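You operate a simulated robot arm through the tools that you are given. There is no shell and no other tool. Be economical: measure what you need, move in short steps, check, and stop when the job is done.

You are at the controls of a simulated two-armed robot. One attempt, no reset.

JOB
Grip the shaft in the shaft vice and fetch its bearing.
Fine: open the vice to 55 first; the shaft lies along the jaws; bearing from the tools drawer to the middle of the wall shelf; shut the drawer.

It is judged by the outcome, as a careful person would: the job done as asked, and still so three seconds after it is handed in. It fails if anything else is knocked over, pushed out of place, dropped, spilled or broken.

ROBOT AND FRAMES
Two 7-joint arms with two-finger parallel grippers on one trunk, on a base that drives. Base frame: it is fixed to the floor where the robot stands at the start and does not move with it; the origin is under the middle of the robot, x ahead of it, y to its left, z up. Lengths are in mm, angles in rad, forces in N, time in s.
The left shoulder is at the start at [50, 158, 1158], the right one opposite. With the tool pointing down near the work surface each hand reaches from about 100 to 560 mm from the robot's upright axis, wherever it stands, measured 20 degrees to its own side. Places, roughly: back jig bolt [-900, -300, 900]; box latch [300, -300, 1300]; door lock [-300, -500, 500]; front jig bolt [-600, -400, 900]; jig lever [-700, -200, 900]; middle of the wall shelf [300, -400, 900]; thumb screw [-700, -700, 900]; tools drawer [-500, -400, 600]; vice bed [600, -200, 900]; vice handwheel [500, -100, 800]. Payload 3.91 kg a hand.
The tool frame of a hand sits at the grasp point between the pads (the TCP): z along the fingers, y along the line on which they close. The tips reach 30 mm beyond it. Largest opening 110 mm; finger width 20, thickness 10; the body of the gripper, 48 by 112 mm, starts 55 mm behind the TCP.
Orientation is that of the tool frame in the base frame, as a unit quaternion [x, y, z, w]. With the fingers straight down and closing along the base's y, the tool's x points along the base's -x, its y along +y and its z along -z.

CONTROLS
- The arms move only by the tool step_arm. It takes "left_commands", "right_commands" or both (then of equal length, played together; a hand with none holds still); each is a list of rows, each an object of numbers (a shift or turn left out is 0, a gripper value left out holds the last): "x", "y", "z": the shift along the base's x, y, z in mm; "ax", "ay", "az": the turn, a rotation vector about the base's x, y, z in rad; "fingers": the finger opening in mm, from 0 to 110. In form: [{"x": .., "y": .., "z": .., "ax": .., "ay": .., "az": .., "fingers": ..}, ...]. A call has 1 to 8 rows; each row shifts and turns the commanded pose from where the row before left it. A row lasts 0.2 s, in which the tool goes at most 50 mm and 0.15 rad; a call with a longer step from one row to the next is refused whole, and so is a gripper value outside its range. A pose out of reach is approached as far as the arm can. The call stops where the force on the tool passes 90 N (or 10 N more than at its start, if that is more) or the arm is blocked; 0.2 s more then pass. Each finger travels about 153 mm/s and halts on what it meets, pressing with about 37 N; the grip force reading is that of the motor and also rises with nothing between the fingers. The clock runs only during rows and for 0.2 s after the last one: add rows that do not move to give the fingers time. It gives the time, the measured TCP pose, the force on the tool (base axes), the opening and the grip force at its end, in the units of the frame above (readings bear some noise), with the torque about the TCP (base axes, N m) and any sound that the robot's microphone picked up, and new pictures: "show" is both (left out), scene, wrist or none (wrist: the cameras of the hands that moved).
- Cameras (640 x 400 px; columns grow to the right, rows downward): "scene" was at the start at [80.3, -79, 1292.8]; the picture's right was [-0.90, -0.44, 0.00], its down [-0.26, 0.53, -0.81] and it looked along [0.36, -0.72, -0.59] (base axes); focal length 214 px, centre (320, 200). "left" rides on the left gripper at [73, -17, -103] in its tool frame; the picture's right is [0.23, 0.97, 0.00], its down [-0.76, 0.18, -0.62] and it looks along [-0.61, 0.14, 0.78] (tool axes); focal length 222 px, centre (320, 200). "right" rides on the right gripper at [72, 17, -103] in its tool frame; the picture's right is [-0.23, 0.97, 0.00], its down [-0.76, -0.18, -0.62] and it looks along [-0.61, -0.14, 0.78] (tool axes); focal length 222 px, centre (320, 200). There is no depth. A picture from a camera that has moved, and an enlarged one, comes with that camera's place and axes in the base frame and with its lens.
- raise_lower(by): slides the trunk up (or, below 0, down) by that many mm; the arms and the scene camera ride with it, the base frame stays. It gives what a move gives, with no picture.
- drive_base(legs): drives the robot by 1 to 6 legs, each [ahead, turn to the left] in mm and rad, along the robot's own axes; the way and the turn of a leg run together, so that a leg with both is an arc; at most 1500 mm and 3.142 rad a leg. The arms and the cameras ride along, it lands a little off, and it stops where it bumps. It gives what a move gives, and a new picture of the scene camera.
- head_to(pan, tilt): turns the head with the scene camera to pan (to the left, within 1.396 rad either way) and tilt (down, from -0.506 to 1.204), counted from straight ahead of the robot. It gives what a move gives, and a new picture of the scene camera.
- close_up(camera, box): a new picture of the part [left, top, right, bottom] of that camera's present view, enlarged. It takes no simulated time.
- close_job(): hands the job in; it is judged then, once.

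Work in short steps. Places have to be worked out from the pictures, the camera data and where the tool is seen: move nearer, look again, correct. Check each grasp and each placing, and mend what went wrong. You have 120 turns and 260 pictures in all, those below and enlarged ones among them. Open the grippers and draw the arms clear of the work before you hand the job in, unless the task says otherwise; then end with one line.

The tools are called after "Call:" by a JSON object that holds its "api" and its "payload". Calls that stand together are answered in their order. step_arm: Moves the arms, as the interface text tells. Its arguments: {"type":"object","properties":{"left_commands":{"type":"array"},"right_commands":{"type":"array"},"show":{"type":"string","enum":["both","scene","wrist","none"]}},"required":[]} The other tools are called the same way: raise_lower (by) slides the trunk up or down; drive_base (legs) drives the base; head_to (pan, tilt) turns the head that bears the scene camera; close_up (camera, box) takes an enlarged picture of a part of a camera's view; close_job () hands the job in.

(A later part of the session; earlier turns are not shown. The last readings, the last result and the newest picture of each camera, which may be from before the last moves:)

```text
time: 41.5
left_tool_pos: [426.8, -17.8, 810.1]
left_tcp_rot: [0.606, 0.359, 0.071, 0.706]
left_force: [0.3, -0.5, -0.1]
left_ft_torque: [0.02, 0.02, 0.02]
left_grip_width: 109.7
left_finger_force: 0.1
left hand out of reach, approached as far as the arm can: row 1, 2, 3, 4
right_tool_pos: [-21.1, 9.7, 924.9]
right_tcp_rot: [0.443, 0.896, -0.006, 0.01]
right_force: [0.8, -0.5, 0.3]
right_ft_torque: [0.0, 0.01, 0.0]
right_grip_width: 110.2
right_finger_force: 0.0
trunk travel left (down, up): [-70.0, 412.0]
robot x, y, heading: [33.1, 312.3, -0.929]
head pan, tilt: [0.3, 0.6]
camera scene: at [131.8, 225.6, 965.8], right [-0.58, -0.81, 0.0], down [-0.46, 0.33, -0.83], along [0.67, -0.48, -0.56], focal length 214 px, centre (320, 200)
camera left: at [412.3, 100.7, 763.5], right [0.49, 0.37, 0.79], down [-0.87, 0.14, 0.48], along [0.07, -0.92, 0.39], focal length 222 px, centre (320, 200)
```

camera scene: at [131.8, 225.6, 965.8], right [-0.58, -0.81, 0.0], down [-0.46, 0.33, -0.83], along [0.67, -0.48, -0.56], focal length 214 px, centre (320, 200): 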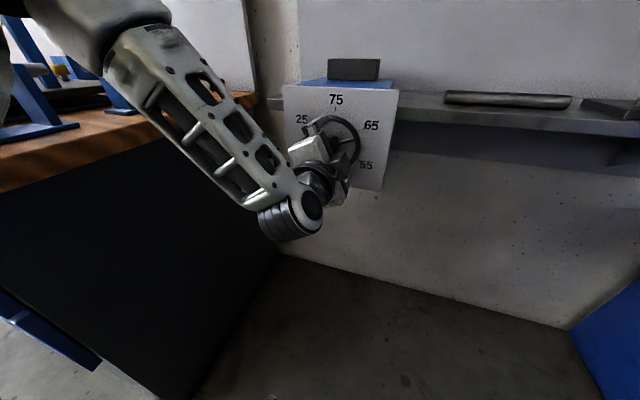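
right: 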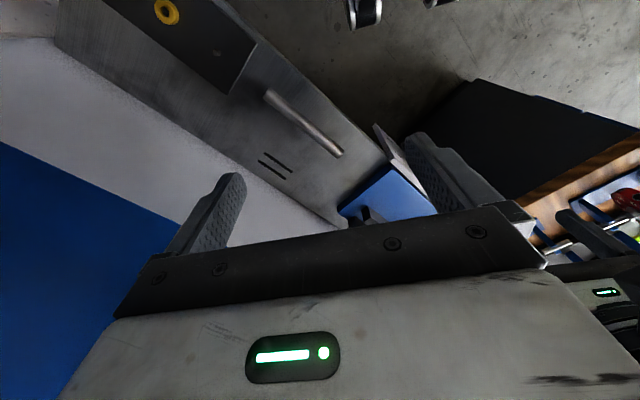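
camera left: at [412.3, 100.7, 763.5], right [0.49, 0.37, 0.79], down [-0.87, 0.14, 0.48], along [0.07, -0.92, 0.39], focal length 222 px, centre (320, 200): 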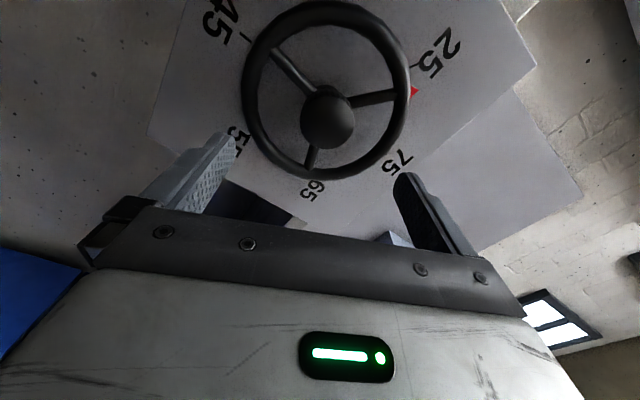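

The bent wrist is what limits me, so a more stretched arm is needed. I draw the base back 200, lower the trunk further, then extend the arm.

Call:
{"api": "drive_base", "payload": {"legs": [[-200, 0]]}}

Call:
{"api": "raise_lower", "payload": {"by": -65}}

Call:
{"api": "step_arm", "payload": {"left_commands": [{"x": 21, "y": -8, "z": 8}, {"x": 21, "y": -8, "z": 8}, {"x": 15, "y": -20, "z": 8}, {"x": 15, "y": -20, "z": 8}, {"x": 12, "y": -16, "z": 8}, {"x": 12, "y": -16, "z": 7}, {"x": 12, "y": -16, "z": 5}]}}

```text
time: 43.0
left_tool_pos: [306.5, 140.8, 810.8]
left_tcp_rot: [0.607, 0.358, 0.069, 0.706]
left_force: [-0.4, -0.4, 1.0]
left_ft_torque: [0.0, -0.04, 0.0]
left_grip_width: 110.0
left_finger_force: 0.0
right_tool_pos: [-141.4, 168.0, 924.5]
right_tcp_rot: [0.444, 0.896, -0.007, 0.01]
right_force: [0.2, 0.2, -0.8]
right_ft_torque: [0.0, -0.03, -0.03]
right_grip_width: 109.9
right_finger_force: 0.2
trunk travel left (down, up): [-70.0, 412.0]
robot x, y, heading: [-84.1, 466.5, -0.926]
head pan, tilt: [0.3, 0.6]
camera scene: at [12.1, 383.9, 965.8], right [-0.59, -0.81, 0.0], down [-0.46, 0.33, -0.83], along [0.67, -0.48, -0.56], focal length 214 px, centre (320, 200)
```

scene: 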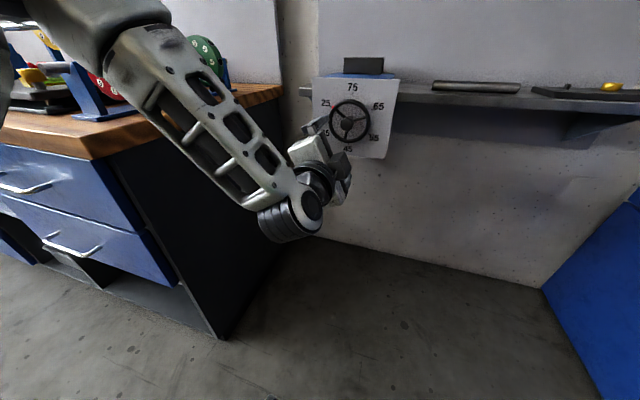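

```text
time: 44.1
left_tool_pos: [307.0, 140.7, 744.2]
left_tcp_rot: [0.606, 0.359, 0.07, 0.707]
left_force: [0.9, -0.3, 0.3]
left_ft_torque: [0.0, -0.01, -0.01]
left_grip_width: 109.9
left_finger_force: 0.1
right_tool_pos: [-141.8, 169.8, 860.0]
right_tcp_rot: [0.444, 0.896, -0.007, 0.009]
right_force: [-0.6, -0.5, -0.3]
right_ft_torque: [0.03, -0.03, 0.03]
right_grip_width: 110.0
right_finger_force: 0.1
trunk travel left (down, up): [-5.0, 477.0]
robot x, y, heading: [-84.4, 469.0, -0.932]
head pan, tilt: [0.3, 0.6]
```

```text
time: 45.7
left_tool_pos: [398.3, 31.2, 806.6]
left_tcp_rot: [0.606, 0.359, 0.07, 0.707]
left_force: [-0.4, 1.4, -0.3]
left_ft_torque: [0.01, -0.03, 0.02]
left_grip_width: 110.1
left_finger_force: 0.0
left hand out of reach, approached as far as the arm can: row 1, 2
right_tool_pos: [-142.7, 168.9, 859.5]
right_tcp_rot: [0.444, 0.896, -0.006, 0.01]
right_force: [-1.0, -0.3, -0.6]
right_ft_torque: [0.0, -0.01, 0.02]
right_grip_width: 110.0
right_finger_force: 0.0
trunk travel left (down, up): [-5.0, 477.0]
robot x, y, heading: [-82.1, 465.6, -0.929]
head pan, tilt: [0.3, 0.6]
camera scene: at [12.1, 384.0, 900.8], right [-0.59, -0.81, 0.0], down [-0.46, 0.33, -0.83], along [0.67, -0.48, -0.56], focal length 214 px, centre (320, 200)
camera left: at [385.8, 149.5, 759.5], right [0.49, 0.37, 0.79], down [-0.87, 0.14, 0.48], along [0.06, -0.92, 0.39], focal length 222 px, centre (320, 200)
```

scene: 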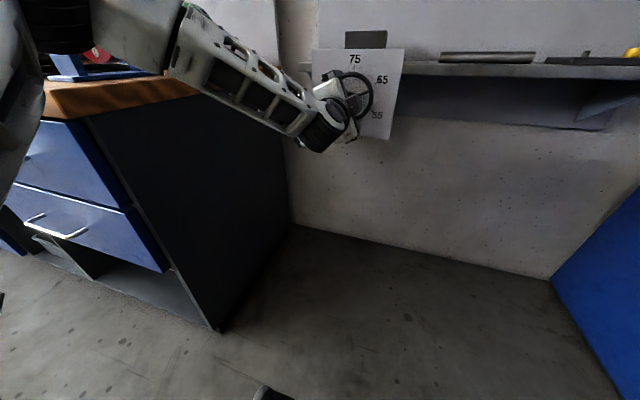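
left: 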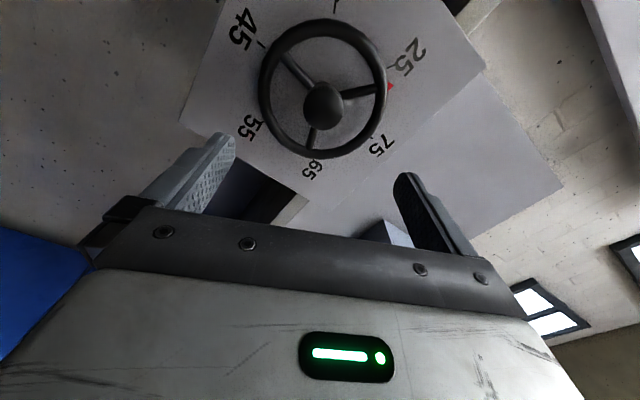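

The arm is now stretched and in reach. The offset to the knob tip is 14 sideways, -9 in z and 100 ahead, so I correct and advance halfway.

Call:
{"api": "step_arm", "payload": {"left_commands": [{"x": 11, "y": 9, "z": -9}, {"x": 12, "y": -16}, {"x": 12, "y": -16}, {"x": 9, "y": -12}]}}

```text
time: 46.7
left_tool_pos: [432.5, -13.7, 807.1]
left_tcp_rot: [0.605, 0.359, 0.07, 0.707]
left_force: [-0.6, -0.6, -0.6]
left_ft_torque: [0.03, 0.05, 0.0]
left_grip_width: 109.8
left_finger_force: 0.0
left hand out of reach, approached as far as the arm can: row 1
right_tool_pos: [-141.0, 167.6, 858.1]
right_tcp_rot: [0.445, 0.896, -0.007, 0.009]
right_force: [-0.5, -0.5, 0.2]
right_ft_torque: [0.0, 0.03, 0.03]
right_grip_width: 109.7
right_finger_force: 0.1
trunk travel left (down, up): [-5.0, 477.0]
robot x, y, heading: [-85.9, 465.1, -0.924]
head pan, tilt: [0.3, 0.6]
camera scene: at [12.1, 384.0, 900.8], right [-0.59, -0.81, 0.0], down [-0.46, 0.33, -0.83], along [0.67, -0.48, -0.56], focal length 214 px, centre (320, 200)
camera left: at [419.7, 104.9, 760.3], right [0.49, 0.37, 0.79], down [-0.87, 0.14, 0.48], along [0.06, -0.92, 0.39], focal length 222 px, centre (320, 200)
```

scene: 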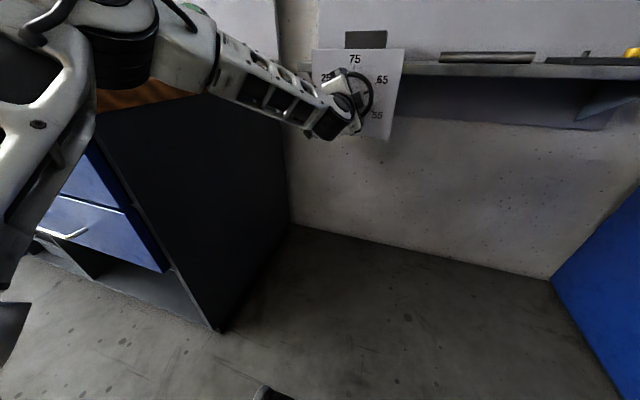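
left: 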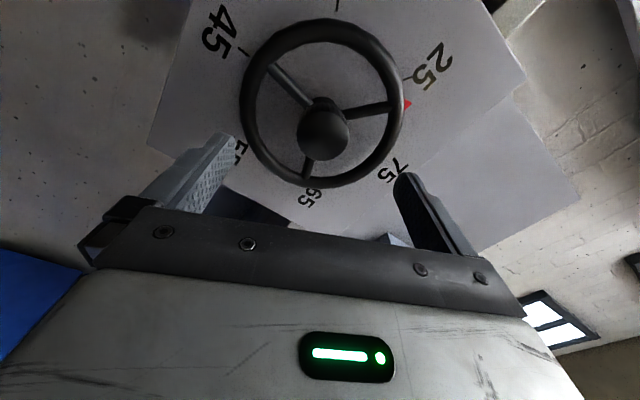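

The sideways shift was refused in this roll. I roll back to level and test whether the position correction is reachable there.

Call:
{"api": "step_arm", "payload": {"left_commands": [{"x": -6, "y": 8}, {"ax": -0.09, "ay": 0.119}, {"ax": -0.09, "ay": 0.119}, {"ax": -0.09, "ay": 0.119}, {"ax": -0.09, "ay": 0.119}, {"ax": -0.09, "ay": 0.119}, {"ax": -0.09, "ay": 0.119}, {"x": 11, "y": 8, "z": -10}]}}

```text
time: 48.5
left_tool_pos: [432.3, 0.5, 800.9]
left_tcp_rot: [0.385, 0.588, -0.239, 0.67]
left_force: [0.1, -0.4, 0.3]
left_ft_torque: [0.02, 0.01, 0.01]
left_grip_width: 109.8
left_finger_force: 0.0
left hand out of reach, approached as far as the arm can: row 8
right_tool_pos: [-142.3, 168.5, 859.7]
right_tcp_rot: [0.444, 0.896, -0.006, 0.01]
right_force: [0.2, 0.2, 0.8]
right_ft_torque: [0.03, 0.02, 0.0]
right_grip_width: 109.9
right_finger_force: 0.1
trunk travel left (down, up): [-5.0, 477.0]
robot x, y, heading: [-83.2, 468.6, -0.928]
head pan, tilt: [0.3, 0.6]
camera scene: at [12.1, 384.0, 900.8], right [-0.59, -0.81, 0.0], down [-0.46, 0.33, -0.83], along [0.67, -0.48, -0.56], focal length 214 px, centre (320, 200)
camera left: at [370.6, 82.6, 725.2], right [0.8, 0.6, 0.01], down [-0.39, 0.5, 0.78], along [0.46, -0.62, 0.63], focal length 222 px, centre (320, 200)
```

scene: 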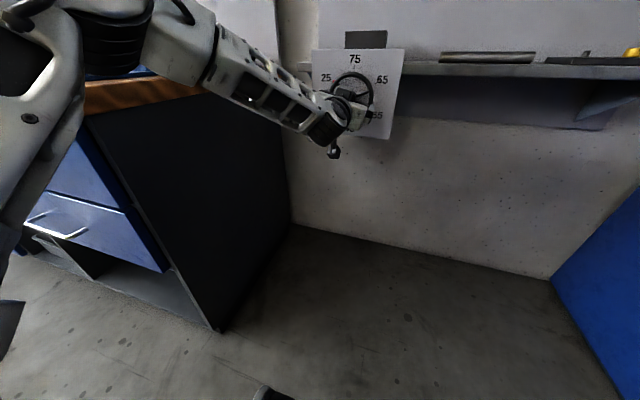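
left: 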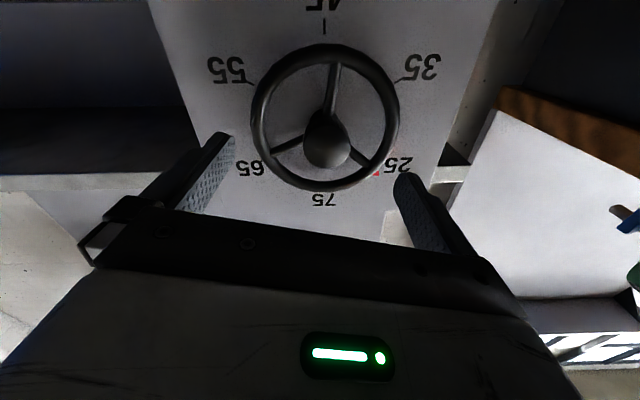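

Straightening the arm further should remove the limit and bring the elbow in. I draw the base back another 120 and extend again, correcting sideways and down as I go.

Call:
{"api": "drive_base", "payload": {"legs": [[-120, 0]]}}

Call:
{"api": "step_arm", "payload": {"left_commands": [{"x": 12, "y": -16}, {"x": 12, "y": -16}, {"x": 12, "y": -16}, {"x": 12, "y": -16}, {"x": 12, "y": -16}, {"x": 12, "y": -16}, {"x": 5, "y": 4, "z": -4}]}}

```text
time: 49.7
left_tool_pos: [359.4, 95.1, 800.3]
left_tcp_rot: [0.387, 0.587, -0.238, 0.67]
left_force: [-0.5, -0.1, -1.3]
left_ft_torque: [-0.01, -0.03, 0.01]
left_grip_width: 110.2
left_finger_force: 0.1
right_tool_pos: [-213.7, 263.8, 858.6]
right_tcp_rot: [0.445, 0.896, -0.007, 0.01]
right_force: [1.1, -0.5, -0.4]
right_ft_torque: [-0.01, 0.01, 0.0]
right_grip_width: 109.9
right_finger_force: 0.1
trunk travel left (down, up): [-5.0, 477.0]
robot x, y, heading: [-159.6, 560.3, -0.926]
head pan, tilt: [0.3, 0.6]
camera scene: at [-59.9, 479.4, 900.8], right [-0.59, -0.81, 0.0], down [-0.46, 0.33, -0.83], along [0.67, -0.48, -0.57], focal length 214 px, centre (320, 200)
```

scene: 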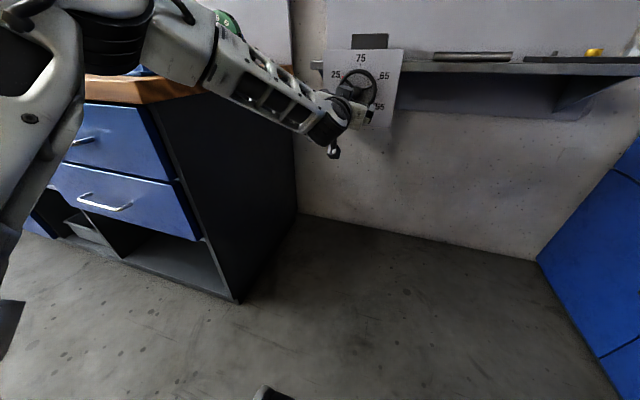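

```text
time: 51.3
left_tool_pos: [435.4, 2.4, 796.3]
left_tcp_rot: [0.388, 0.587, -0.239, 0.669]
left_force: [1.2, 0.2, -0.2]
left_ft_torque: [-0.02, -0.01, 0.0]
left_grip_width: 110.1
left_finger_force: 0.1
right_tool_pos: [-214.3, 264.4, 858.9]
right_tcp_rot: [0.445, 0.896, -0.007, 0.009]
right_force: [0.2, 0.0, -0.3]
right_ft_torque: [-0.01, -0.01, 0.03]
right_grip_width: 110.0
right_finger_force: 0.2
trunk travel left (down, up): [-5.0, 477.0]
robot x, y, heading: [-156.1, 563.4, -0.923]
head pan, tilt: [0.3, 0.6]
camera scene: at [-59.9, 479.5, 900.8], right [-0.59, -0.81, 0.0], down [-0.46, 0.33, -0.83], along [0.67, -0.48, -0.56], focal length 214 px, centre (320, 200)
camera left: at [375.3, 84.7, 720.9], right [0.8, 0.6, 0.01], down [-0.39, 0.5, 0.78], along [0.46, -0.62, 0.63], focal length 222 px, centre (320, 200)
```

scene: 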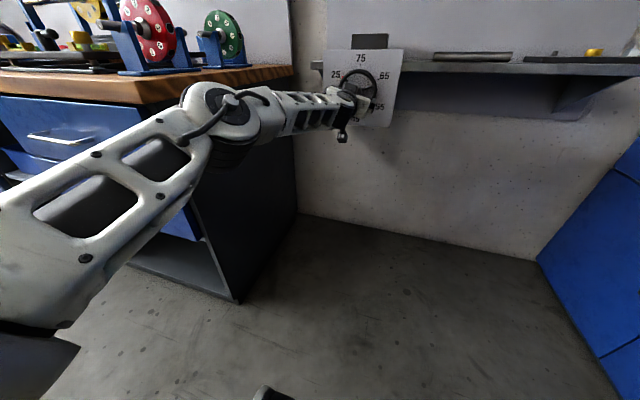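
left: 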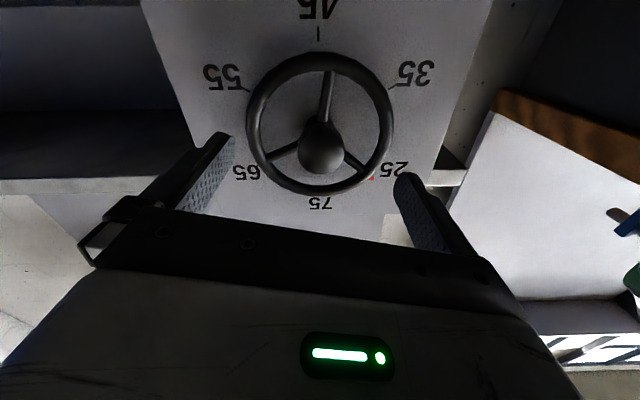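

Everything is within reach now. I roll the hand clockwise by 1.2 rad at this standoff, ready for the turning stroke.

Call:
{"api": "step_arm", "payload": {"left_commands": [{"ax": 0.09, "ay": -0.12, "x": 2, "y": 2, "z": 1}, {"ax": 0.09, "ay": -0.12}, {"ax": 0.09, "ay": -0.12}, {"ax": 0.09, "ay": -0.12}, {"ax": 0.09, "ay": -0.12}, {"ax": 0.09, "ay": -0.12}, {"ax": 0.09, "ay": -0.12}, {"ax": 0.09, "ay": -0.12}], "show": "wrist"}}

Call:
{"api": "close_up", "payload": {"camera": "left", "box": [200, 0, 460, 200]}}

```text
time: 53.1
left_tool_pos: [438.3, 4.2, 798.3]
left_tcp_rot: [0.655, 0.261, 0.178, 0.686]
left_force: [-0.2, 0.1, -0.5]
left_ft_torque: [0.0, 0.0, -0.01]
left_grip_width: 110.1
left_finger_force: 0.0
right_tool_pos: [-214.2, 264.5, 858.8]
right_tcp_rot: [0.445, 0.895, -0.006, 0.01]
right_force: [-0.1, -0.1, -0.6]
right_ft_torque: [-0.02, 0.0, 0.01]
right_grip_width: 109.8
right_finger_force: 0.0
trunk travel left (down, up): [-5.0, 477.0]
robot x, y, heading: [-159.7, 566.8, -0.928]
head pan, tilt: [0.3, 0.6]
camera left: at [433.2, 129.2, 771.7], right [0.28, 0.21, 0.94], down [-0.96, 0.07, 0.27], along [-0.01, -0.98, 0.22], focal length 222 px, centre (320, 200)
```

left: 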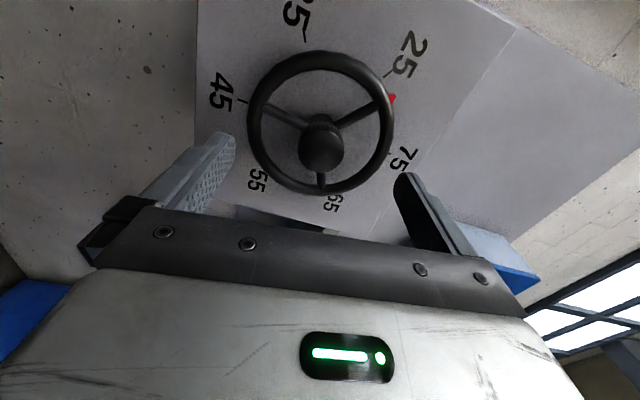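

```text
2.00 times, centred on (330, 100) of left
camera zoom: at [433.2, 129.2, 771.7], right [0.28, 0.21, 0.94], down [-0.96, 0.07, 0.27], along [-0.01, -0.98, 0.22], focal length 444 px, centre (300, 400)
```

zoom: 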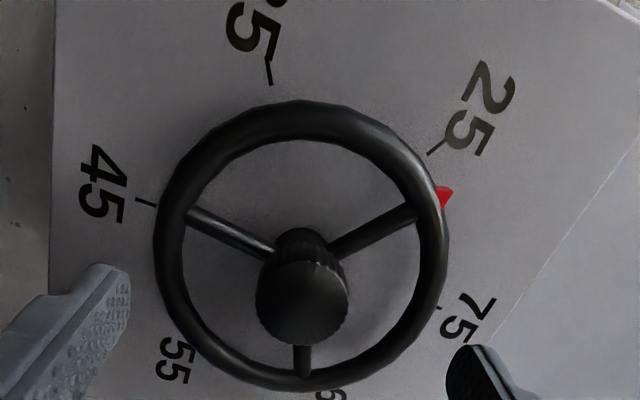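

Call:
{"api": "close_up", "payload": {"camera": "scene", "box": [315, 40, 415, 135]}}

```text
4.21 times, centred on (365, 88) of scene
camera zoom: at [-59.9, 479.5, 900.8], right [-0.59, -0.81, 0.0], down [-0.46, 0.33, -0.83], along [0.67, -0.48, -0.56], focal length 903 px, centre (130, 674)
```

zoom: 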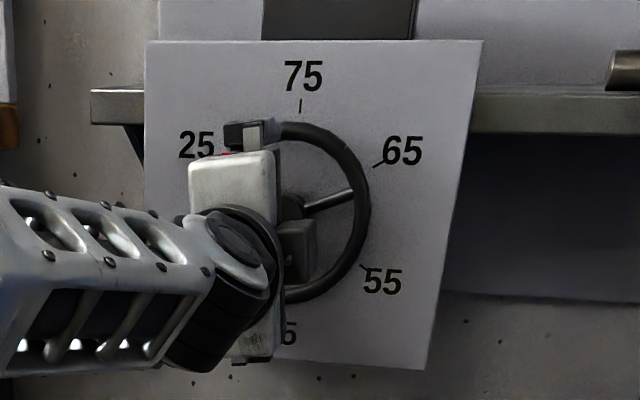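

The pointer is at about 25, so 55 means roughly half a turn counter-clockwise. I narrow the fingers to 60 and slide them over the knob, stopping short of the spokes.

Call:
{"api": "step_arm", "payload": {"left_commands": [{"fingers": 60}, {"x": 10, "y": -13}, {"x": 10, "y": -13.5, "z": -1}, {"x": 10, "y": -13.5}]}}

```text
time: 54.1
left_tool_pos: [446.0, -7.6, 806.5]
left_tcp_rot: [0.654, 0.263, 0.177, 0.687]
left_force: [0.3, 0.5, 0.0]
left_ft_torque: [0.01, 0.04, 0.01]
left_grip_width: 59.7
left_finger_force: 0.0
left hand out of reach, approached as far as the arm can: row 2, 3, 4
right_tool_pos: [-213.3, 264.3, 859.7]
right_tcp_rot: [0.444, 0.896, -0.007, 0.009]
right_force: [0.2, -0.7, -0.1]
right_ft_torque: [-0.01, 0.0, 0.0]
right_grip_width: 109.9
right_finger_force: 0.1
trunk travel left (down, up): [-5.0, 477.0]
robot x, y, heading: [-158.5, 562.6, -0.927]
head pan, tilt: [0.3, 0.6]
camera scene: at [-59.9, 479.5, 900.8], right [-0.59, -0.81, 0.0], down [-0.46, 0.33, -0.83], along [0.67, -0.48, -0.56], focal length 214 px, centre (320, 200)
camera left: at [441.2, 116.8, 779.4], right [0.28, 0.21, 0.94], down [-0.96, 0.07, 0.27], along [-0.01, -0.97, 0.22], focal length 222 px, centre (320, 200)
```

scene: 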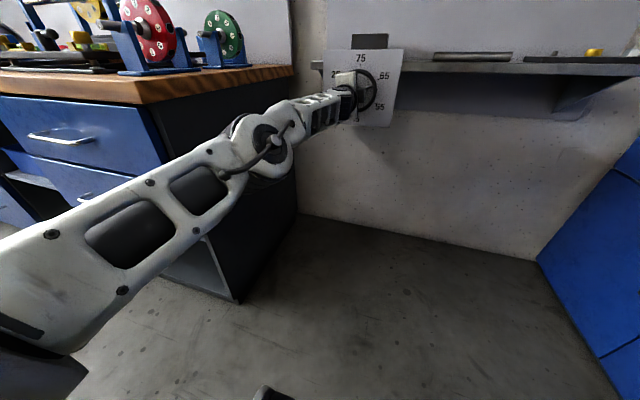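
left: 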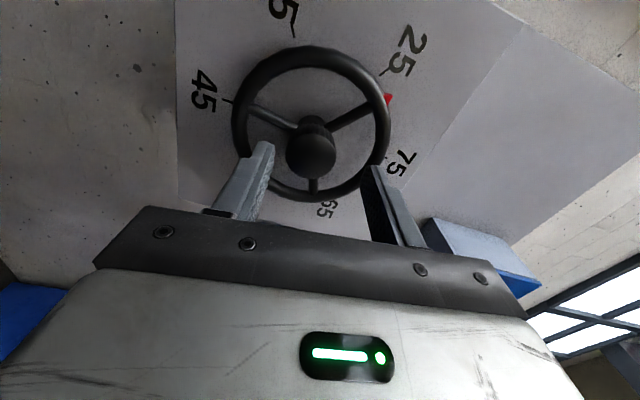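

The arm is stretched out now. I draw the hand back 55 and correct its height, then move the base 60 forward so that the arm has slack.

Call:
{"api": "step_arm", "payload": {"left_commands": [{"x": -11, "y": 15, "z": -3}, {"x": -11, "y": 15, "z": -3}, {"x": -11, "y": 14, "z": -3}], "show": "none"}}

Call:
{"api": "drive_base", "payload": {"legs": [[60, 0]]}}

Call:
{"api": "step_arm", "payload": {"left_commands": [{}], "show": "wrist"}}

```text
time: 54.9
left_tool_pos: [411.7, 36.4, 795.9]
left_tcp_rot: [0.654, 0.263, 0.178, 0.686]
left_force: [-0.2, -1.1, 0.6]
left_ft_torque: [0.0, 0.01, 0.04]
left_grip_width: 59.9
left_finger_force: 0.0
right_tool_pos: [-213.3, 264.5, 859.2]
right_tcp_rot: [0.445, 0.896, -0.007, 0.01]
right_force: [-0.4, -0.6, -0.5]
right_ft_torque: [0.0, 0.0, 0.01]
right_grip_width: 110.1
right_finger_force: 0.1
trunk travel left (down, up): [-5.0, 477.0]
robot x, y, heading: [-159.5, 564.4, -0.927]
head pan, tilt: [0.3, 0.6]
```

```text
time: 55.9
left_tool_pos: [447.9, -12.4, 795.6]
left_tcp_rot: [0.654, 0.263, 0.176, 0.687]
left_force: [0.2, 0.1, -0.7]
left_ft_torque: [0.02, -0.03, 0.02]
left_grip_width: 60.3
left_finger_force: 0.0
right_tool_pos: [-178.6, 216.2, 858.4]
right_tcp_rot: [0.445, 0.895, -0.007, 0.01]
right_force: [0.4, -0.4, 0.1]
right_ft_torque: [0.02, 0.05, 0.02]
right_grip_width: 110.1
right_finger_force: 0.1
trunk travel left (down, up): [-5.0, 477.0]
robot x, y, heading: [-122.1, 510.9, -0.929]
head pan, tilt: [0.3, 0.6]
camera scene: at [-24.1, 431.7, 900.8], right [-0.59, -0.81, 0.0], down [-0.46, 0.33, -0.83], along [0.67, -0.48, -0.56], focal length 214 px, centre (320, 200)
```

scene: 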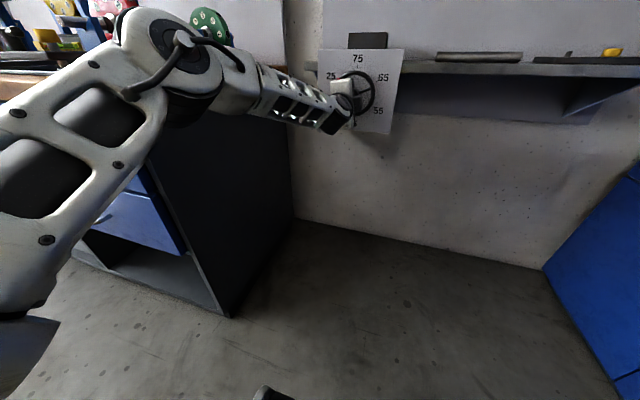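

```text
time: 56.3
left_tool_pos: [448.1, -12.9, 796.9]
left_tcp_rot: [0.654, 0.263, 0.177, 0.687]
left_force: [0.8, -0.5, -0.5]
left_ft_torque: [-0.02, -0.02, 0.01]
left_grip_width: 60.1
left_finger_force: 0.0
right_tool_pos: [-178.1, 216.4, 859.9]
right_tcp_rot: [0.445, 0.895, -0.007, 0.009]
right_force: [0.4, 0.7, 0.7]
right_ft_torque: [0.04, -0.03, -0.03]
right_grip_width: 110.1
right_finger_force: 0.1
trunk travel left (down, up): [-5.0, 477.0]
robot x, y, heading: [-120.4, 513.7, -0.924]
head pan, tilt: [0.3, 0.6]
camera left: at [443.3, 112.8, 769.4], right [0.28, 0.21, 0.94], down [-0.96, 0.07, 0.27], along [-0.01, -0.97, 0.22], focal length 222 px, centre (320, 200)
```

left: 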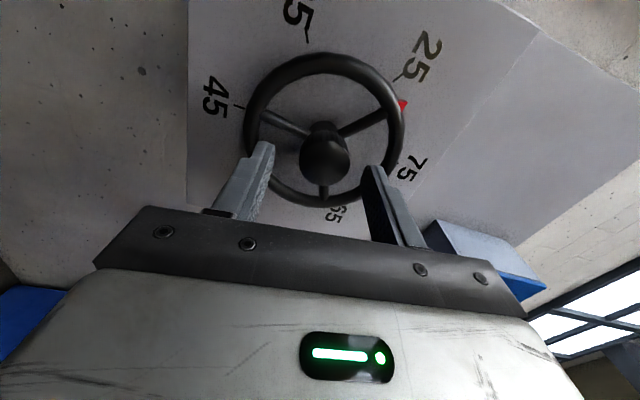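

The knob sits nicely centred between the fingers, tip about 35 ahead. I advance 32 and close on it.

Call:
{"api": "step_arm", "payload": {"left_commands": [{"x": 9.5, "y": -12.5, "z": 1}, {"x": 9.5, "y": -12.5}, {"fingers": 20}, {}, {}]}}

```text
time: 56.9
left_tool_pos: [464.2, -30.8, 799.7]
left_tcp_rot: [0.654, 0.262, 0.175, 0.687]
left_force: [-30.3, 51.5, 11.4]
left_ft_torque: [0.81, 0.55, -0.64]
left_grip_width: 36.1
left_finger_force: 16.0
right_tool_pos: [-180.2, 221.4, 861.6]
right_tcp_rot: [0.443, 0.896, -0.008, 0.013]
right_force: [0.2, 0.8, 1.4]
right_ft_torque: [0.01, 0.0, -0.01]
right_grip_width: 110.1
right_finger_force: 0.1
trunk travel left (down, up): [-5.0, 477.0]
robot x, y, heading: [-122.3, 516.2, -0.923]
head pan, tilt: [0.3, 0.6]
stopped in row 3 (left hand): the force on the tool passed its limit at 107 N (the readings are from after the stop); the commanded pose is now the measured one
camera scene: at [-27.1, 437.3, 901.9], right [-0.58, -0.81, 0.0], down [-0.46, 0.33, -0.83], along [0.67, -0.48, -0.56], focal length 214 px, centre (320, 200)
camera left: at [458.0, 94.4, 772.8], right [0.28, 0.21, 0.94], down [-0.96, 0.07, 0.27], along [-0.01, -0.97, 0.22], focal length 222 px, centre (320, 200)
```

scene: 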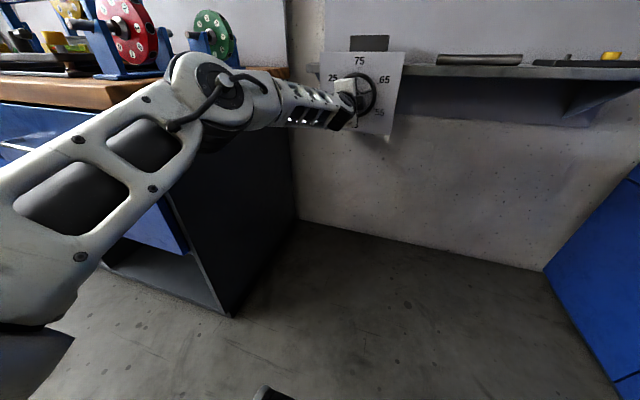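
left: 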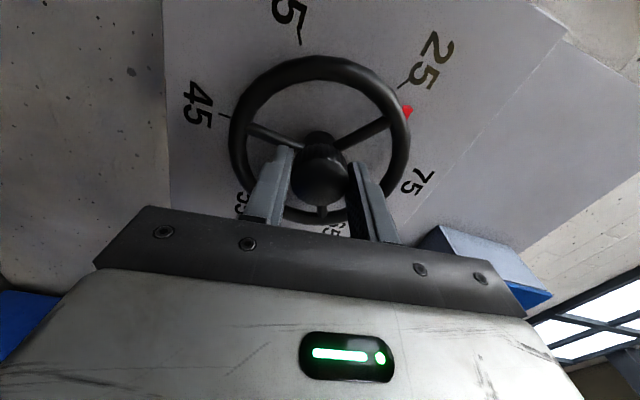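

The fingers closed on the knob at 36 mm, but the tips press on a spoke. I ease back 4 mm and finish the grip.

Call:
{"api": "step_arm", "payload": {"left_commands": [{"x": -2.4, "y": 3.2}, {"fingers": 20}, {}], "show": "none"}}

```text
time: 57.7
left_tool_pos: [462.4, -30.0, 798.8]
left_tcp_rot: [0.654, 0.263, 0.177, 0.687]
left_force: [4.2, -5.4, 26.6]
left_ft_torque: [0.56, 0.48, -0.19]
left_grip_width: 35.7
left_finger_force: 45.2
right_tool_pos: [-179.2, 218.6, 859.0]
right_tcp_rot: [0.443, 0.896, -0.007, 0.011]
right_force: [0.2, -0.7, 0.0]
right_ft_torque: [-0.01, -0.01, -0.01]
right_grip_width: 110.0
right_finger_force: 0.0
trunk travel left (down, up): [-5.0, 477.0]
robot x, y, heading: [-122.3, 516.8, -0.927]
head pan, tilt: [0.3, 0.6]
```

Gripped, at 35.7 mm. I turn counter-clockwise by 0.45 rad as a test.

Call:
{"api": "step_arm", "payload": {"left_commands": [{"ax": -0.09, "ay": 0.119}, {"ax": -0.09, "ay": 0.119}, {"ax": -0.09, "ay": 0.119}]}}

```text
time: 58.5
left_tool_pos: [463.4, -30.7, 800.3]
left_tcp_rot: [0.578, 0.4, 0.017, 0.712]
left_force: [7.3, -10.8, 26.7]
left_ft_torque: [0.58, 0.42, -0.09]
left_grip_width: 35.9
left_finger_force: 45.1
right_tool_pos: [-179.2, 218.5, 859.2]
right_tcp_rot: [0.443, 0.896, -0.006, 0.011]
right_force: [-0.2, 0.0, -0.2]
right_ft_torque: [0.0, 0.02, 0.0]
right_grip_width: 110.3
right_finger_force: 0.0
trunk travel left (down, up): [-5.0, 477.0]
robot x, y, heading: [-118.5, 519.8, -0.922]
head pan, tilt: [0.3, 0.6]
camera scene: at [-25.6, 433.8, 901.2], right [-0.58, -0.81, 0.0], down [-0.46, 0.33, -0.83], along [0.67, -0.48, -0.56], focal length 214 px, centre (320, 200)
camera left: at [443.5, 83.3, 743.7], right [0.58, 0.43, 0.69], down [-0.81, 0.19, 0.56], along [0.11, -0.88, 0.46], focal length 222 px, centre (320, 200)
```

scene: 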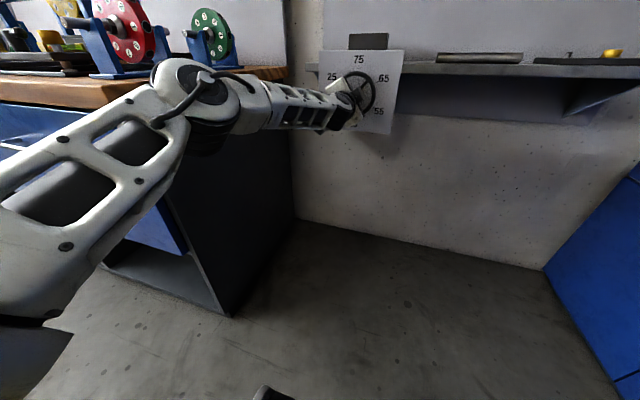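
left: 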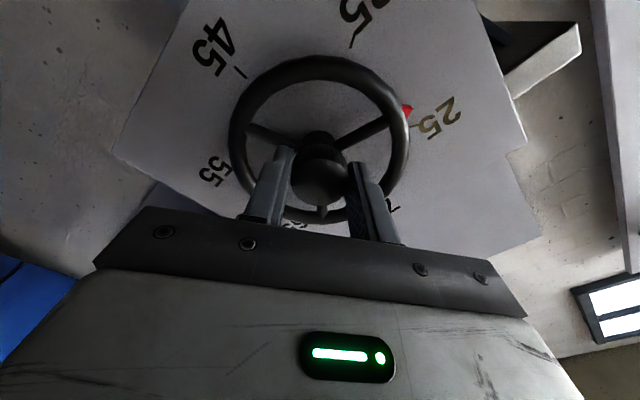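

The wheel turns with the hand and the pointer has moved past 25 toward 35. I continue the turn.

Call:
{"api": "step_arm", "payload": {"left_commands": [{"ax": -0.09, "ay": 0.119}, {"ax": -0.09, "ay": 0.119}, {"ax": -0.09, "ay": 0.119}, {"ax": -0.09, "ay": 0.119}, {"ax": -0.09, "ay": 0.119}, {"ax": -0.09, "ay": 0.119}, {"ax": -0.09, "ay": 0.119}, {"ax": -0.09, "ay": 0.119}]}}

```text
time: 60.3
left_tool_pos: [461.8, -30.8, 797.3]
left_tcp_rot: [0.247, 0.652, -0.386, 0.604]
left_force: [-0.6, -4.8, 22.3]
left_ft_torque: [0.18, 0.05, -0.73]
left_grip_width: 35.6
left_finger_force: 44.4
right_tool_pos: [-179.0, 218.3, 859.9]
right_tcp_rot: [0.443, 0.896, -0.007, 0.011]
right_force: [-0.3, -0.1, 0.4]
right_ft_torque: [-0.01, -0.01, 0.0]
right_grip_width: 110.3
right_finger_force: 0.1
trunk travel left (down, up): [-5.0, 477.0]
robot x, y, heading: [-120.5, 518.2, -0.923]
head pan, tilt: [0.3, 0.6]
camera scene: at [-25.9, 434.1, 901.2], right [-0.58, -0.81, 0.0], down [-0.46, 0.33, -0.83], along [0.67, -0.48, -0.56], focal length 214 px, centre (320, 200)
camera left: at [375.5, 32.2, 727.1], right [0.73, 0.53, -0.42], down [-0.12, 0.71, 0.69], along [0.67, -0.46, 0.59], focal length 222 px, centre (320, 200)
```

scene: 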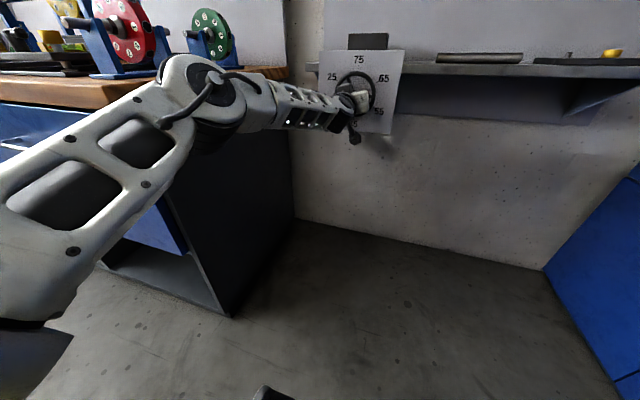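
left: 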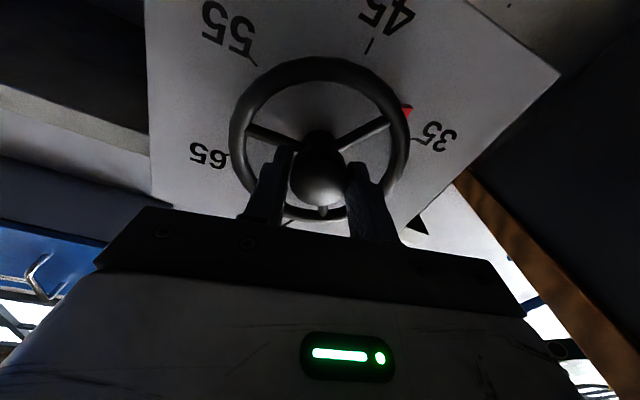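

The pointer has passed 35. I keep turning for another 8 steps.

Call:
{"api": "step_arm", "payload": {"left_commands": [{"ax": -0.09, "ay": 0.119}, {"ax": -0.09, "ay": 0.119}, {"ax": -0.09, "ay": 0.119}, {"ax": -0.09, "ay": 0.119}, {"ax": -0.09, "ay": 0.119}, {"ax": -0.09, "ay": 0.119}, {"ax": -0.09, "ay": 0.119}, {"ax": -0.09, "ay": 0.119}]}}

Call:
{"api": "close_up", "payload": {"camera": "scene", "box": [310, 30, 420, 140]}}

```text
time: 62.1
left_tool_pos: [459.7, -32.3, 798.8]
left_tcp_rot: [-0.168, 0.678, -0.654, 0.29]
left_force: [-7.3, -19.0, 29.6]
left_ft_torque: [0.46, 0.17, 0.23]
left_grip_width: 35.9
left_finger_force: 44.9
right_tool_pos: [-179.6, 217.6, 859.7]
right_tcp_rot: [0.443, 0.896, -0.007, 0.011]
right_force: [-0.2, 0.2, -0.7]
right_ft_torque: [0.01, 0.0, 0.01]
right_grip_width: 110.0
right_finger_force: 0.0
trunk travel left (down, up): [-5.0, 477.0]
robot x, y, heading: [-124.9, 516.0, -0.929]
head pan, tilt: [0.3, 0.6]
camera scene: at [-26.6, 433.6, 901.3], right [-0.58, -0.81, 0.0], down [-0.46, 0.33, -0.83], along [0.67, -0.48, -0.56], focal length 214 px, centre (320, 200)
camera left: at [337.5, 4.9, 800.4], right [-0.03, -0.05, -1.0], down [0.24, 0.97, -0.06], along [0.97, -0.24, -0.01], focal length 222 px, centre (320, 200)
```

scene: 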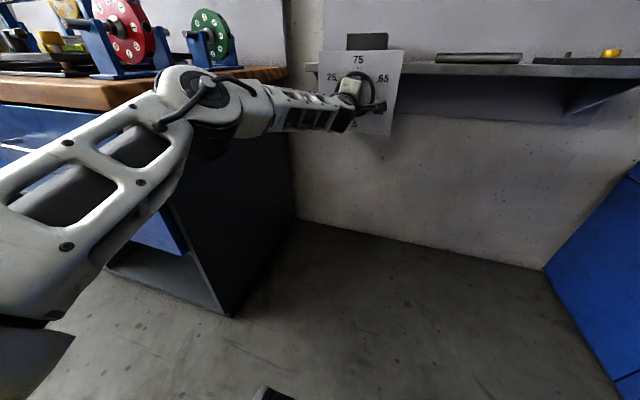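
left: 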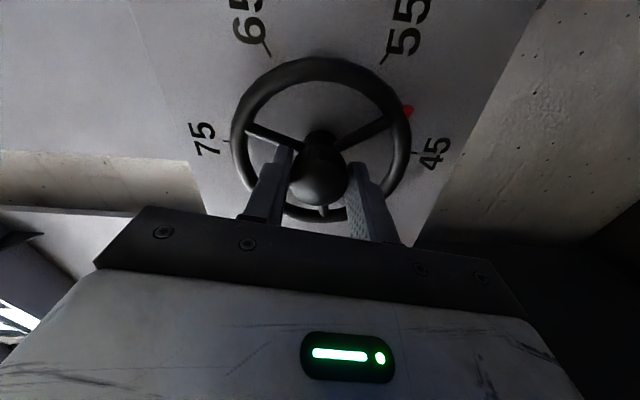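

```text
3.64 times, centred on (365, 85) of scene
camera zoom: at [-26.6, 433.6, 901.3], right [-0.58, -0.81, 0.0], down [-0.46, 0.33, -0.83], along [0.67, -0.48, -0.56], focal length 780 px, centre (156, 618)
```

zoom: 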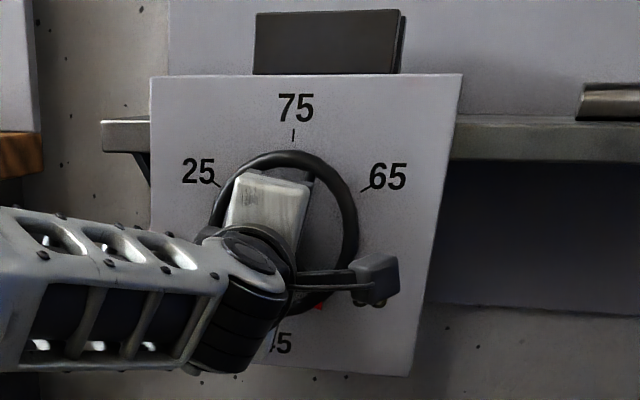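

Worked out from the wrist view, the pointer now reads about 50. I turn another 0.45 rad and measure again.

Call:
{"api": "step_arm", "payload": {"left_commands": [{"ax": -0.09, "ay": 0.119}, {"ax": -0.09, "ay": 0.119}, {"ax": -0.09, "ay": 0.119}], "show": "wrist"}}

Call:
{"api": "close_up", "payload": {"camera": "left", "box": [200, 0, 460, 200]}}

Call:
{"api": "close_up", "payload": {"camera": "scene", "box": [310, 30, 420, 140]}}

```text
time: 62.9
left_tool_pos: [460.3, -32.7, 800.4]
left_tcp_rot: [0.315, -0.626, 0.7, -0.138]
left_force: [1.8, -28.7, 32.3]
left_ft_torque: [0.49, 0.24, -0.39]
left_grip_width: 36.2
left_finger_force: 44.9
right_tool_pos: [-180.5, 216.5, 859.1]
right_tcp_rot: [0.444, 0.896, -0.005, 0.011]
right_force: [0.2, 0.2, -0.1]
right_ft_torque: [0.03, 0.02, 0.01]
right_grip_width: 110.3
right_finger_force: 0.1
trunk travel left (down, up): [-5.0, 477.0]
robot x, y, heading: [-126.7, 518.6, -0.927]
head pan, tilt: [0.3, 0.6]
camera left: at [344.1, 10.7, 833.8], right [-0.37, -0.31, -0.88], down [0.16, 0.91, -0.39], along [0.92, -0.29, -0.28], focal length 222 px, centre (320, 200)
```

left: 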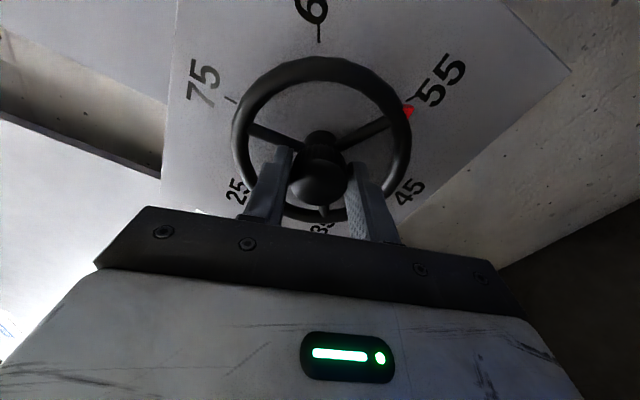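

```text
2.00 times, centred on (330, 100) of left
camera zoom: at [344.1, 10.7, 833.8], right [-0.37, -0.31, -0.88], down [0.16, 0.91, -0.39], along [0.92, -0.29, -0.28], focal length 444 px, centre (300, 400)
```

zoom: 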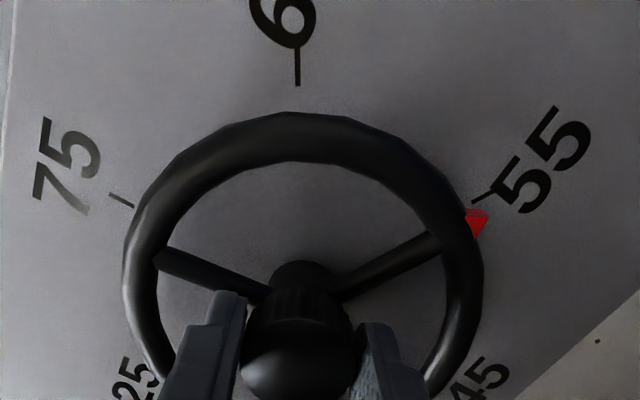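

```text
3.64 times, centred on (365, 85) of scene
camera zoom: at [-26.1, 433.1, 901.2], right [-0.58, -0.81, 0.0], down [-0.46, 0.33, -0.83], along [0.67, -0.48, -0.56], focal length 780 px, centre (156, 618)
```

zoom: 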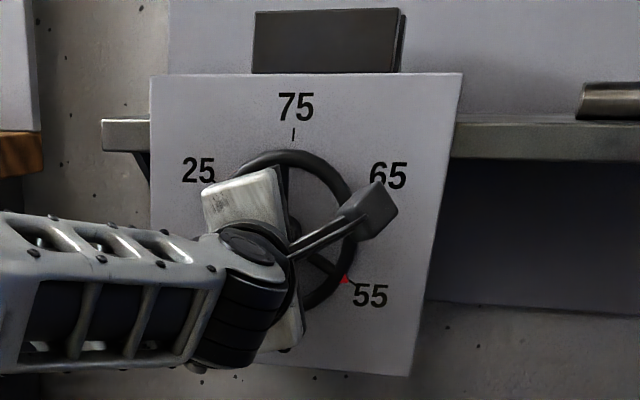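

The pointer is within about 3 degrees of the 55 tick. I turn a last 0.06 rad, then release and back off to check.

Call:
{"api": "step_arm", "payload": {"left_commands": [{"ax": -0.034, "ay": 0.045}, {}, {"fingers": 64}, {}, {"x": -12, "y": 16}, {"x": -12, "y": 16}, {"x": -12, "y": 16}, {"x": -12, "y": 16}]}}

Call:
{"api": "close_up", "payload": {"camera": "left", "box": [200, 0, 460, 200]}}

Call:
{"api": "close_up", "payload": {"camera": "scene", "box": [310, 30, 420, 140]}}

```text
time: 64.7
left_tool_pos: [414.8, 32.1, 790.0]
left_tcp_rot: [0.337, -0.619, 0.699, -0.119]
left_force: [0.4, -0.6, -0.2]
left_ft_torque: [-0.02, -0.02, -0.02]
left_grip_width: 63.8
left_finger_force: 0.0
right_tool_pos: [-177.9, 217.1, 860.4]
right_tcp_rot: [0.443, 0.896, -0.006, 0.009]
right_force: [-0.2, 0.0, 0.0]
right_ft_torque: [-0.01, -0.02, 0.01]
right_grip_width: 110.0
right_finger_force: 0.0
trunk travel left (down, up): [-5.0, 477.0]
robot x, y, heading: [-122.2, 517.4, -0.927]
head pan, tilt: [0.3, 0.6]
camera scene: at [-24.4, 433.0, 900.8], right [-0.58, -0.81, 0.0], down [-0.46, 0.33, -0.83], along [0.67, -0.48, -0.56], focal length 214 px, centre (320, 200)
camera left: at [300.1, 75.6, 828.3], right [-0.41, -0.33, -0.85], down [0.14, 0.9, -0.42], along [0.9, -0.29, -0.33], focal length 222 px, centre (320, 200)
```

scene: 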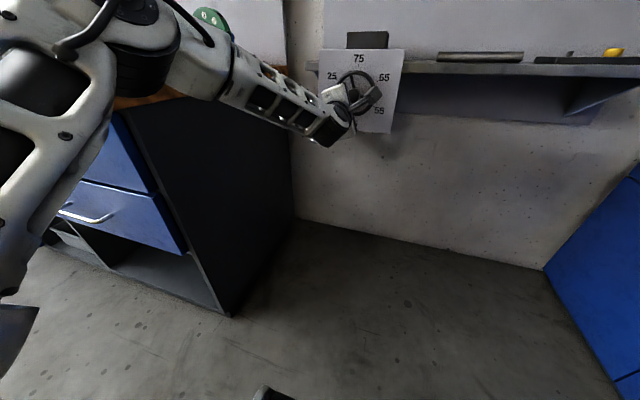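
left: 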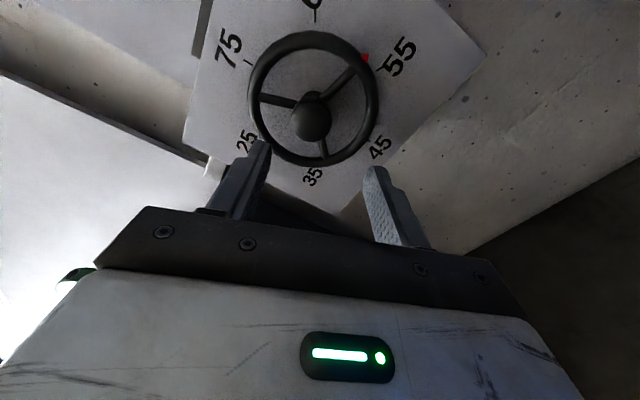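

```text
2.00 times, centred on (330, 100) of left
camera zoom: at [300.1, 75.6, 828.3], right [-0.41, -0.33, -0.85], down [0.14, 0.9, -0.42], along [0.9, -0.29, -0.33], focal length 444 px, centre (300, 400)
```

zoom: 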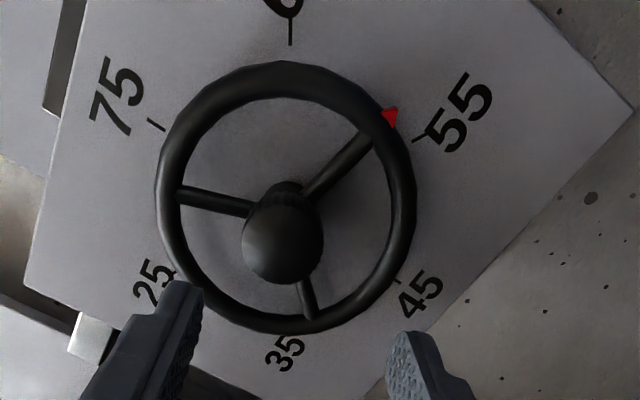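

```text
3.64 times, centred on (365, 85) of scene
camera zoom: at [-24.4, 433.0, 900.8], right [-0.58, -0.81, 0.0], down [-0.46, 0.33, -0.83], along [0.67, -0.48, -0.56], focal length 780 px, centre (156, 618)
```

zoom: 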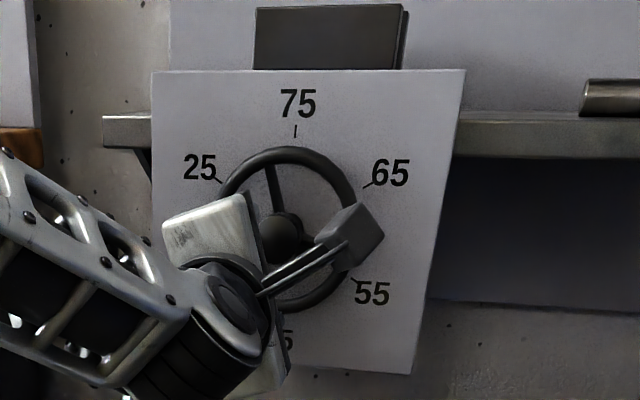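

After release the pointer jumped to about 57: the hand was loaded by 30 N and rolled the knob as it let go. I go back on the knob at the right height to trim it, and this time relieve the load before opening.

Call:
{"api": "step_arm", "payload": {"left_commands": [{"x": 12, "y": -16, "z": 5}, {"x": 12, "y": -16, "z": 5}, {"x": 12, "y": -16, "z": 1}, {"x": 9, "y": -13}], "show": "wrist"}}

```text
time: 65.7
left_tool_pos: [459.9, -27.4, 799.3]
left_tcp_rot: [0.337, -0.621, 0.698, -0.119]
left_force: [-0.5, 0.3, 0.4]
left_ft_torque: [0.0, 0.02, 0.01]
left_grip_width: 64.4
left_finger_force: 0.0
right_tool_pos: [-178.2, 216.9, 860.7]
right_tcp_rot: [0.443, 0.896, -0.007, 0.009]
right_force: [-0.1, -0.2, 0.6]
right_ft_torque: [-0.05, 0.01, -0.03]
right_grip_width: 110.1
right_finger_force: 0.1
trunk travel left (down, up): [-5.0, 477.0]
robot x, y, heading: [-123.7, 516.3, -0.921]
head pan, tilt: [0.3, 0.6]
camera left: at [346.2, 14.8, 838.7], right [-0.41, -0.33, -0.85], down [0.14, 0.9, -0.42], along [0.9, -0.29, -0.33], focal length 222 px, centre (320, 200)
```

left: 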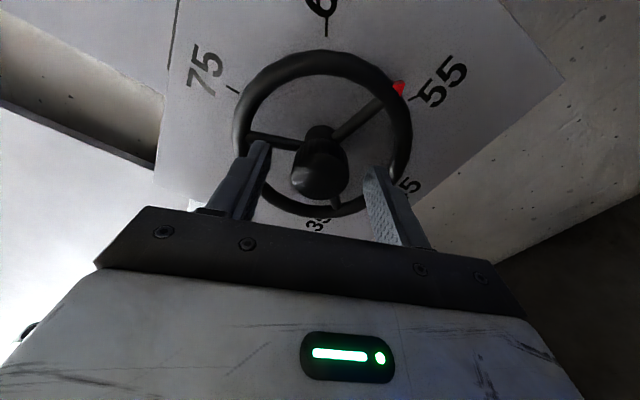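

The knob lies centred between the fingers with no load. I close and read the force.

Call:
{"api": "step_arm", "payload": {"left_commands": [{"fingers": 42}, {"fingers": 25}, {}], "show": "wrist"}}

```text
time: 66.5
left_tool_pos: [459.5, -27.9, 799.9]
left_tcp_rot: [0.337, -0.62, 0.698, -0.118]
left_force: [1.3, -1.6, 0.4]
left_ft_torque: [0.81, 0.59, -0.19]
left_grip_width: 35.1
left_finger_force: 45.2
right_tool_pos: [-177.8, 216.9, 859.2]
right_tcp_rot: [0.443, 0.897, -0.007, 0.01]
right_force: [0.5, -0.4, 0.6]
right_ft_torque: [0.0, -0.02, 0.01]
right_grip_width: 110.1
right_finger_force: 0.0
trunk travel left (down, up): [-5.0, 477.0]
robot x, y, heading: [-124.4, 520.3, -0.923]
head pan, tilt: [0.3, 0.6]
camera left: at [346.1, 14.8, 838.7], right [-0.41, -0.33, -0.85], down [0.14, 0.9, -0.42], along [0.9, -0.29, -0.33], focal length 222 px, centre (320, 200)
```

left: 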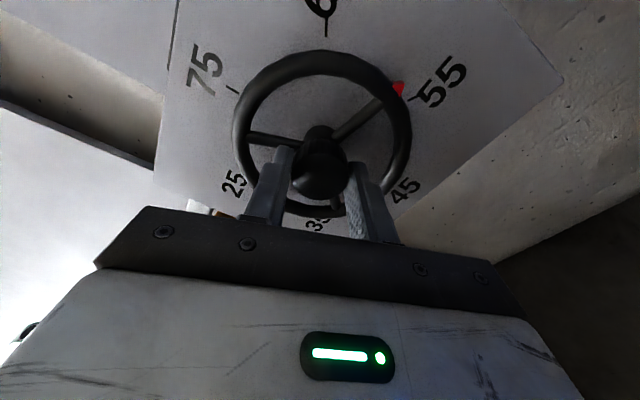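

The grip has no load, and the pointer reads about 56.7. I turn it back clockwise by 0.18 rad.

Call:
{"api": "step_arm", "payload": {"left_commands": [{"ax": 0.054, "ay": -0.072}, {"ax": 0.054, "ay": -0.072}, {}], "show": "none"}}

Call:
{"api": "close_up", "payload": {"camera": "left", "box": [200, 0, 460, 200]}}

```text
time: 67.3
left_tool_pos: [459.2, -28.3, 799.1]
left_tcp_rot: [0.279, -0.647, 0.686, -0.18]
left_force: [-3.0, 3.6, -1.6]
left_ft_torque: [0.77, 0.58, -0.13]
left_grip_width: 35.2
left_finger_force: 45.5
right_tool_pos: [-178.2, 218.0, 860.4]
right_tcp_rot: [0.444, 0.896, -0.006, 0.009]
right_force: [0.1, 0.2, -0.1]
right_ft_torque: [-0.04, 0.01, 0.04]
right_grip_width: 110.0
right_finger_force: 0.0
trunk travel left (down, up): [-5.0, 477.0]
robot x, y, heading: [-123.0, 515.0, -0.922]
head pan, tilt: [0.3, 0.6]
```

```text
2.00 times, centred on (330, 100) of left
camera zoom: at [341.4, 11.2, 826.3], right [-0.29, -0.23, -0.93], down [0.19, 0.94, -0.29], along [0.94, -0.26, -0.22], focal length 444 px, centre (300, 400)
```

zoom: 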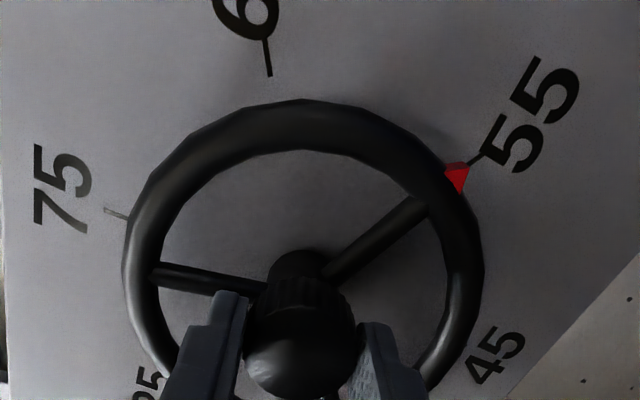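

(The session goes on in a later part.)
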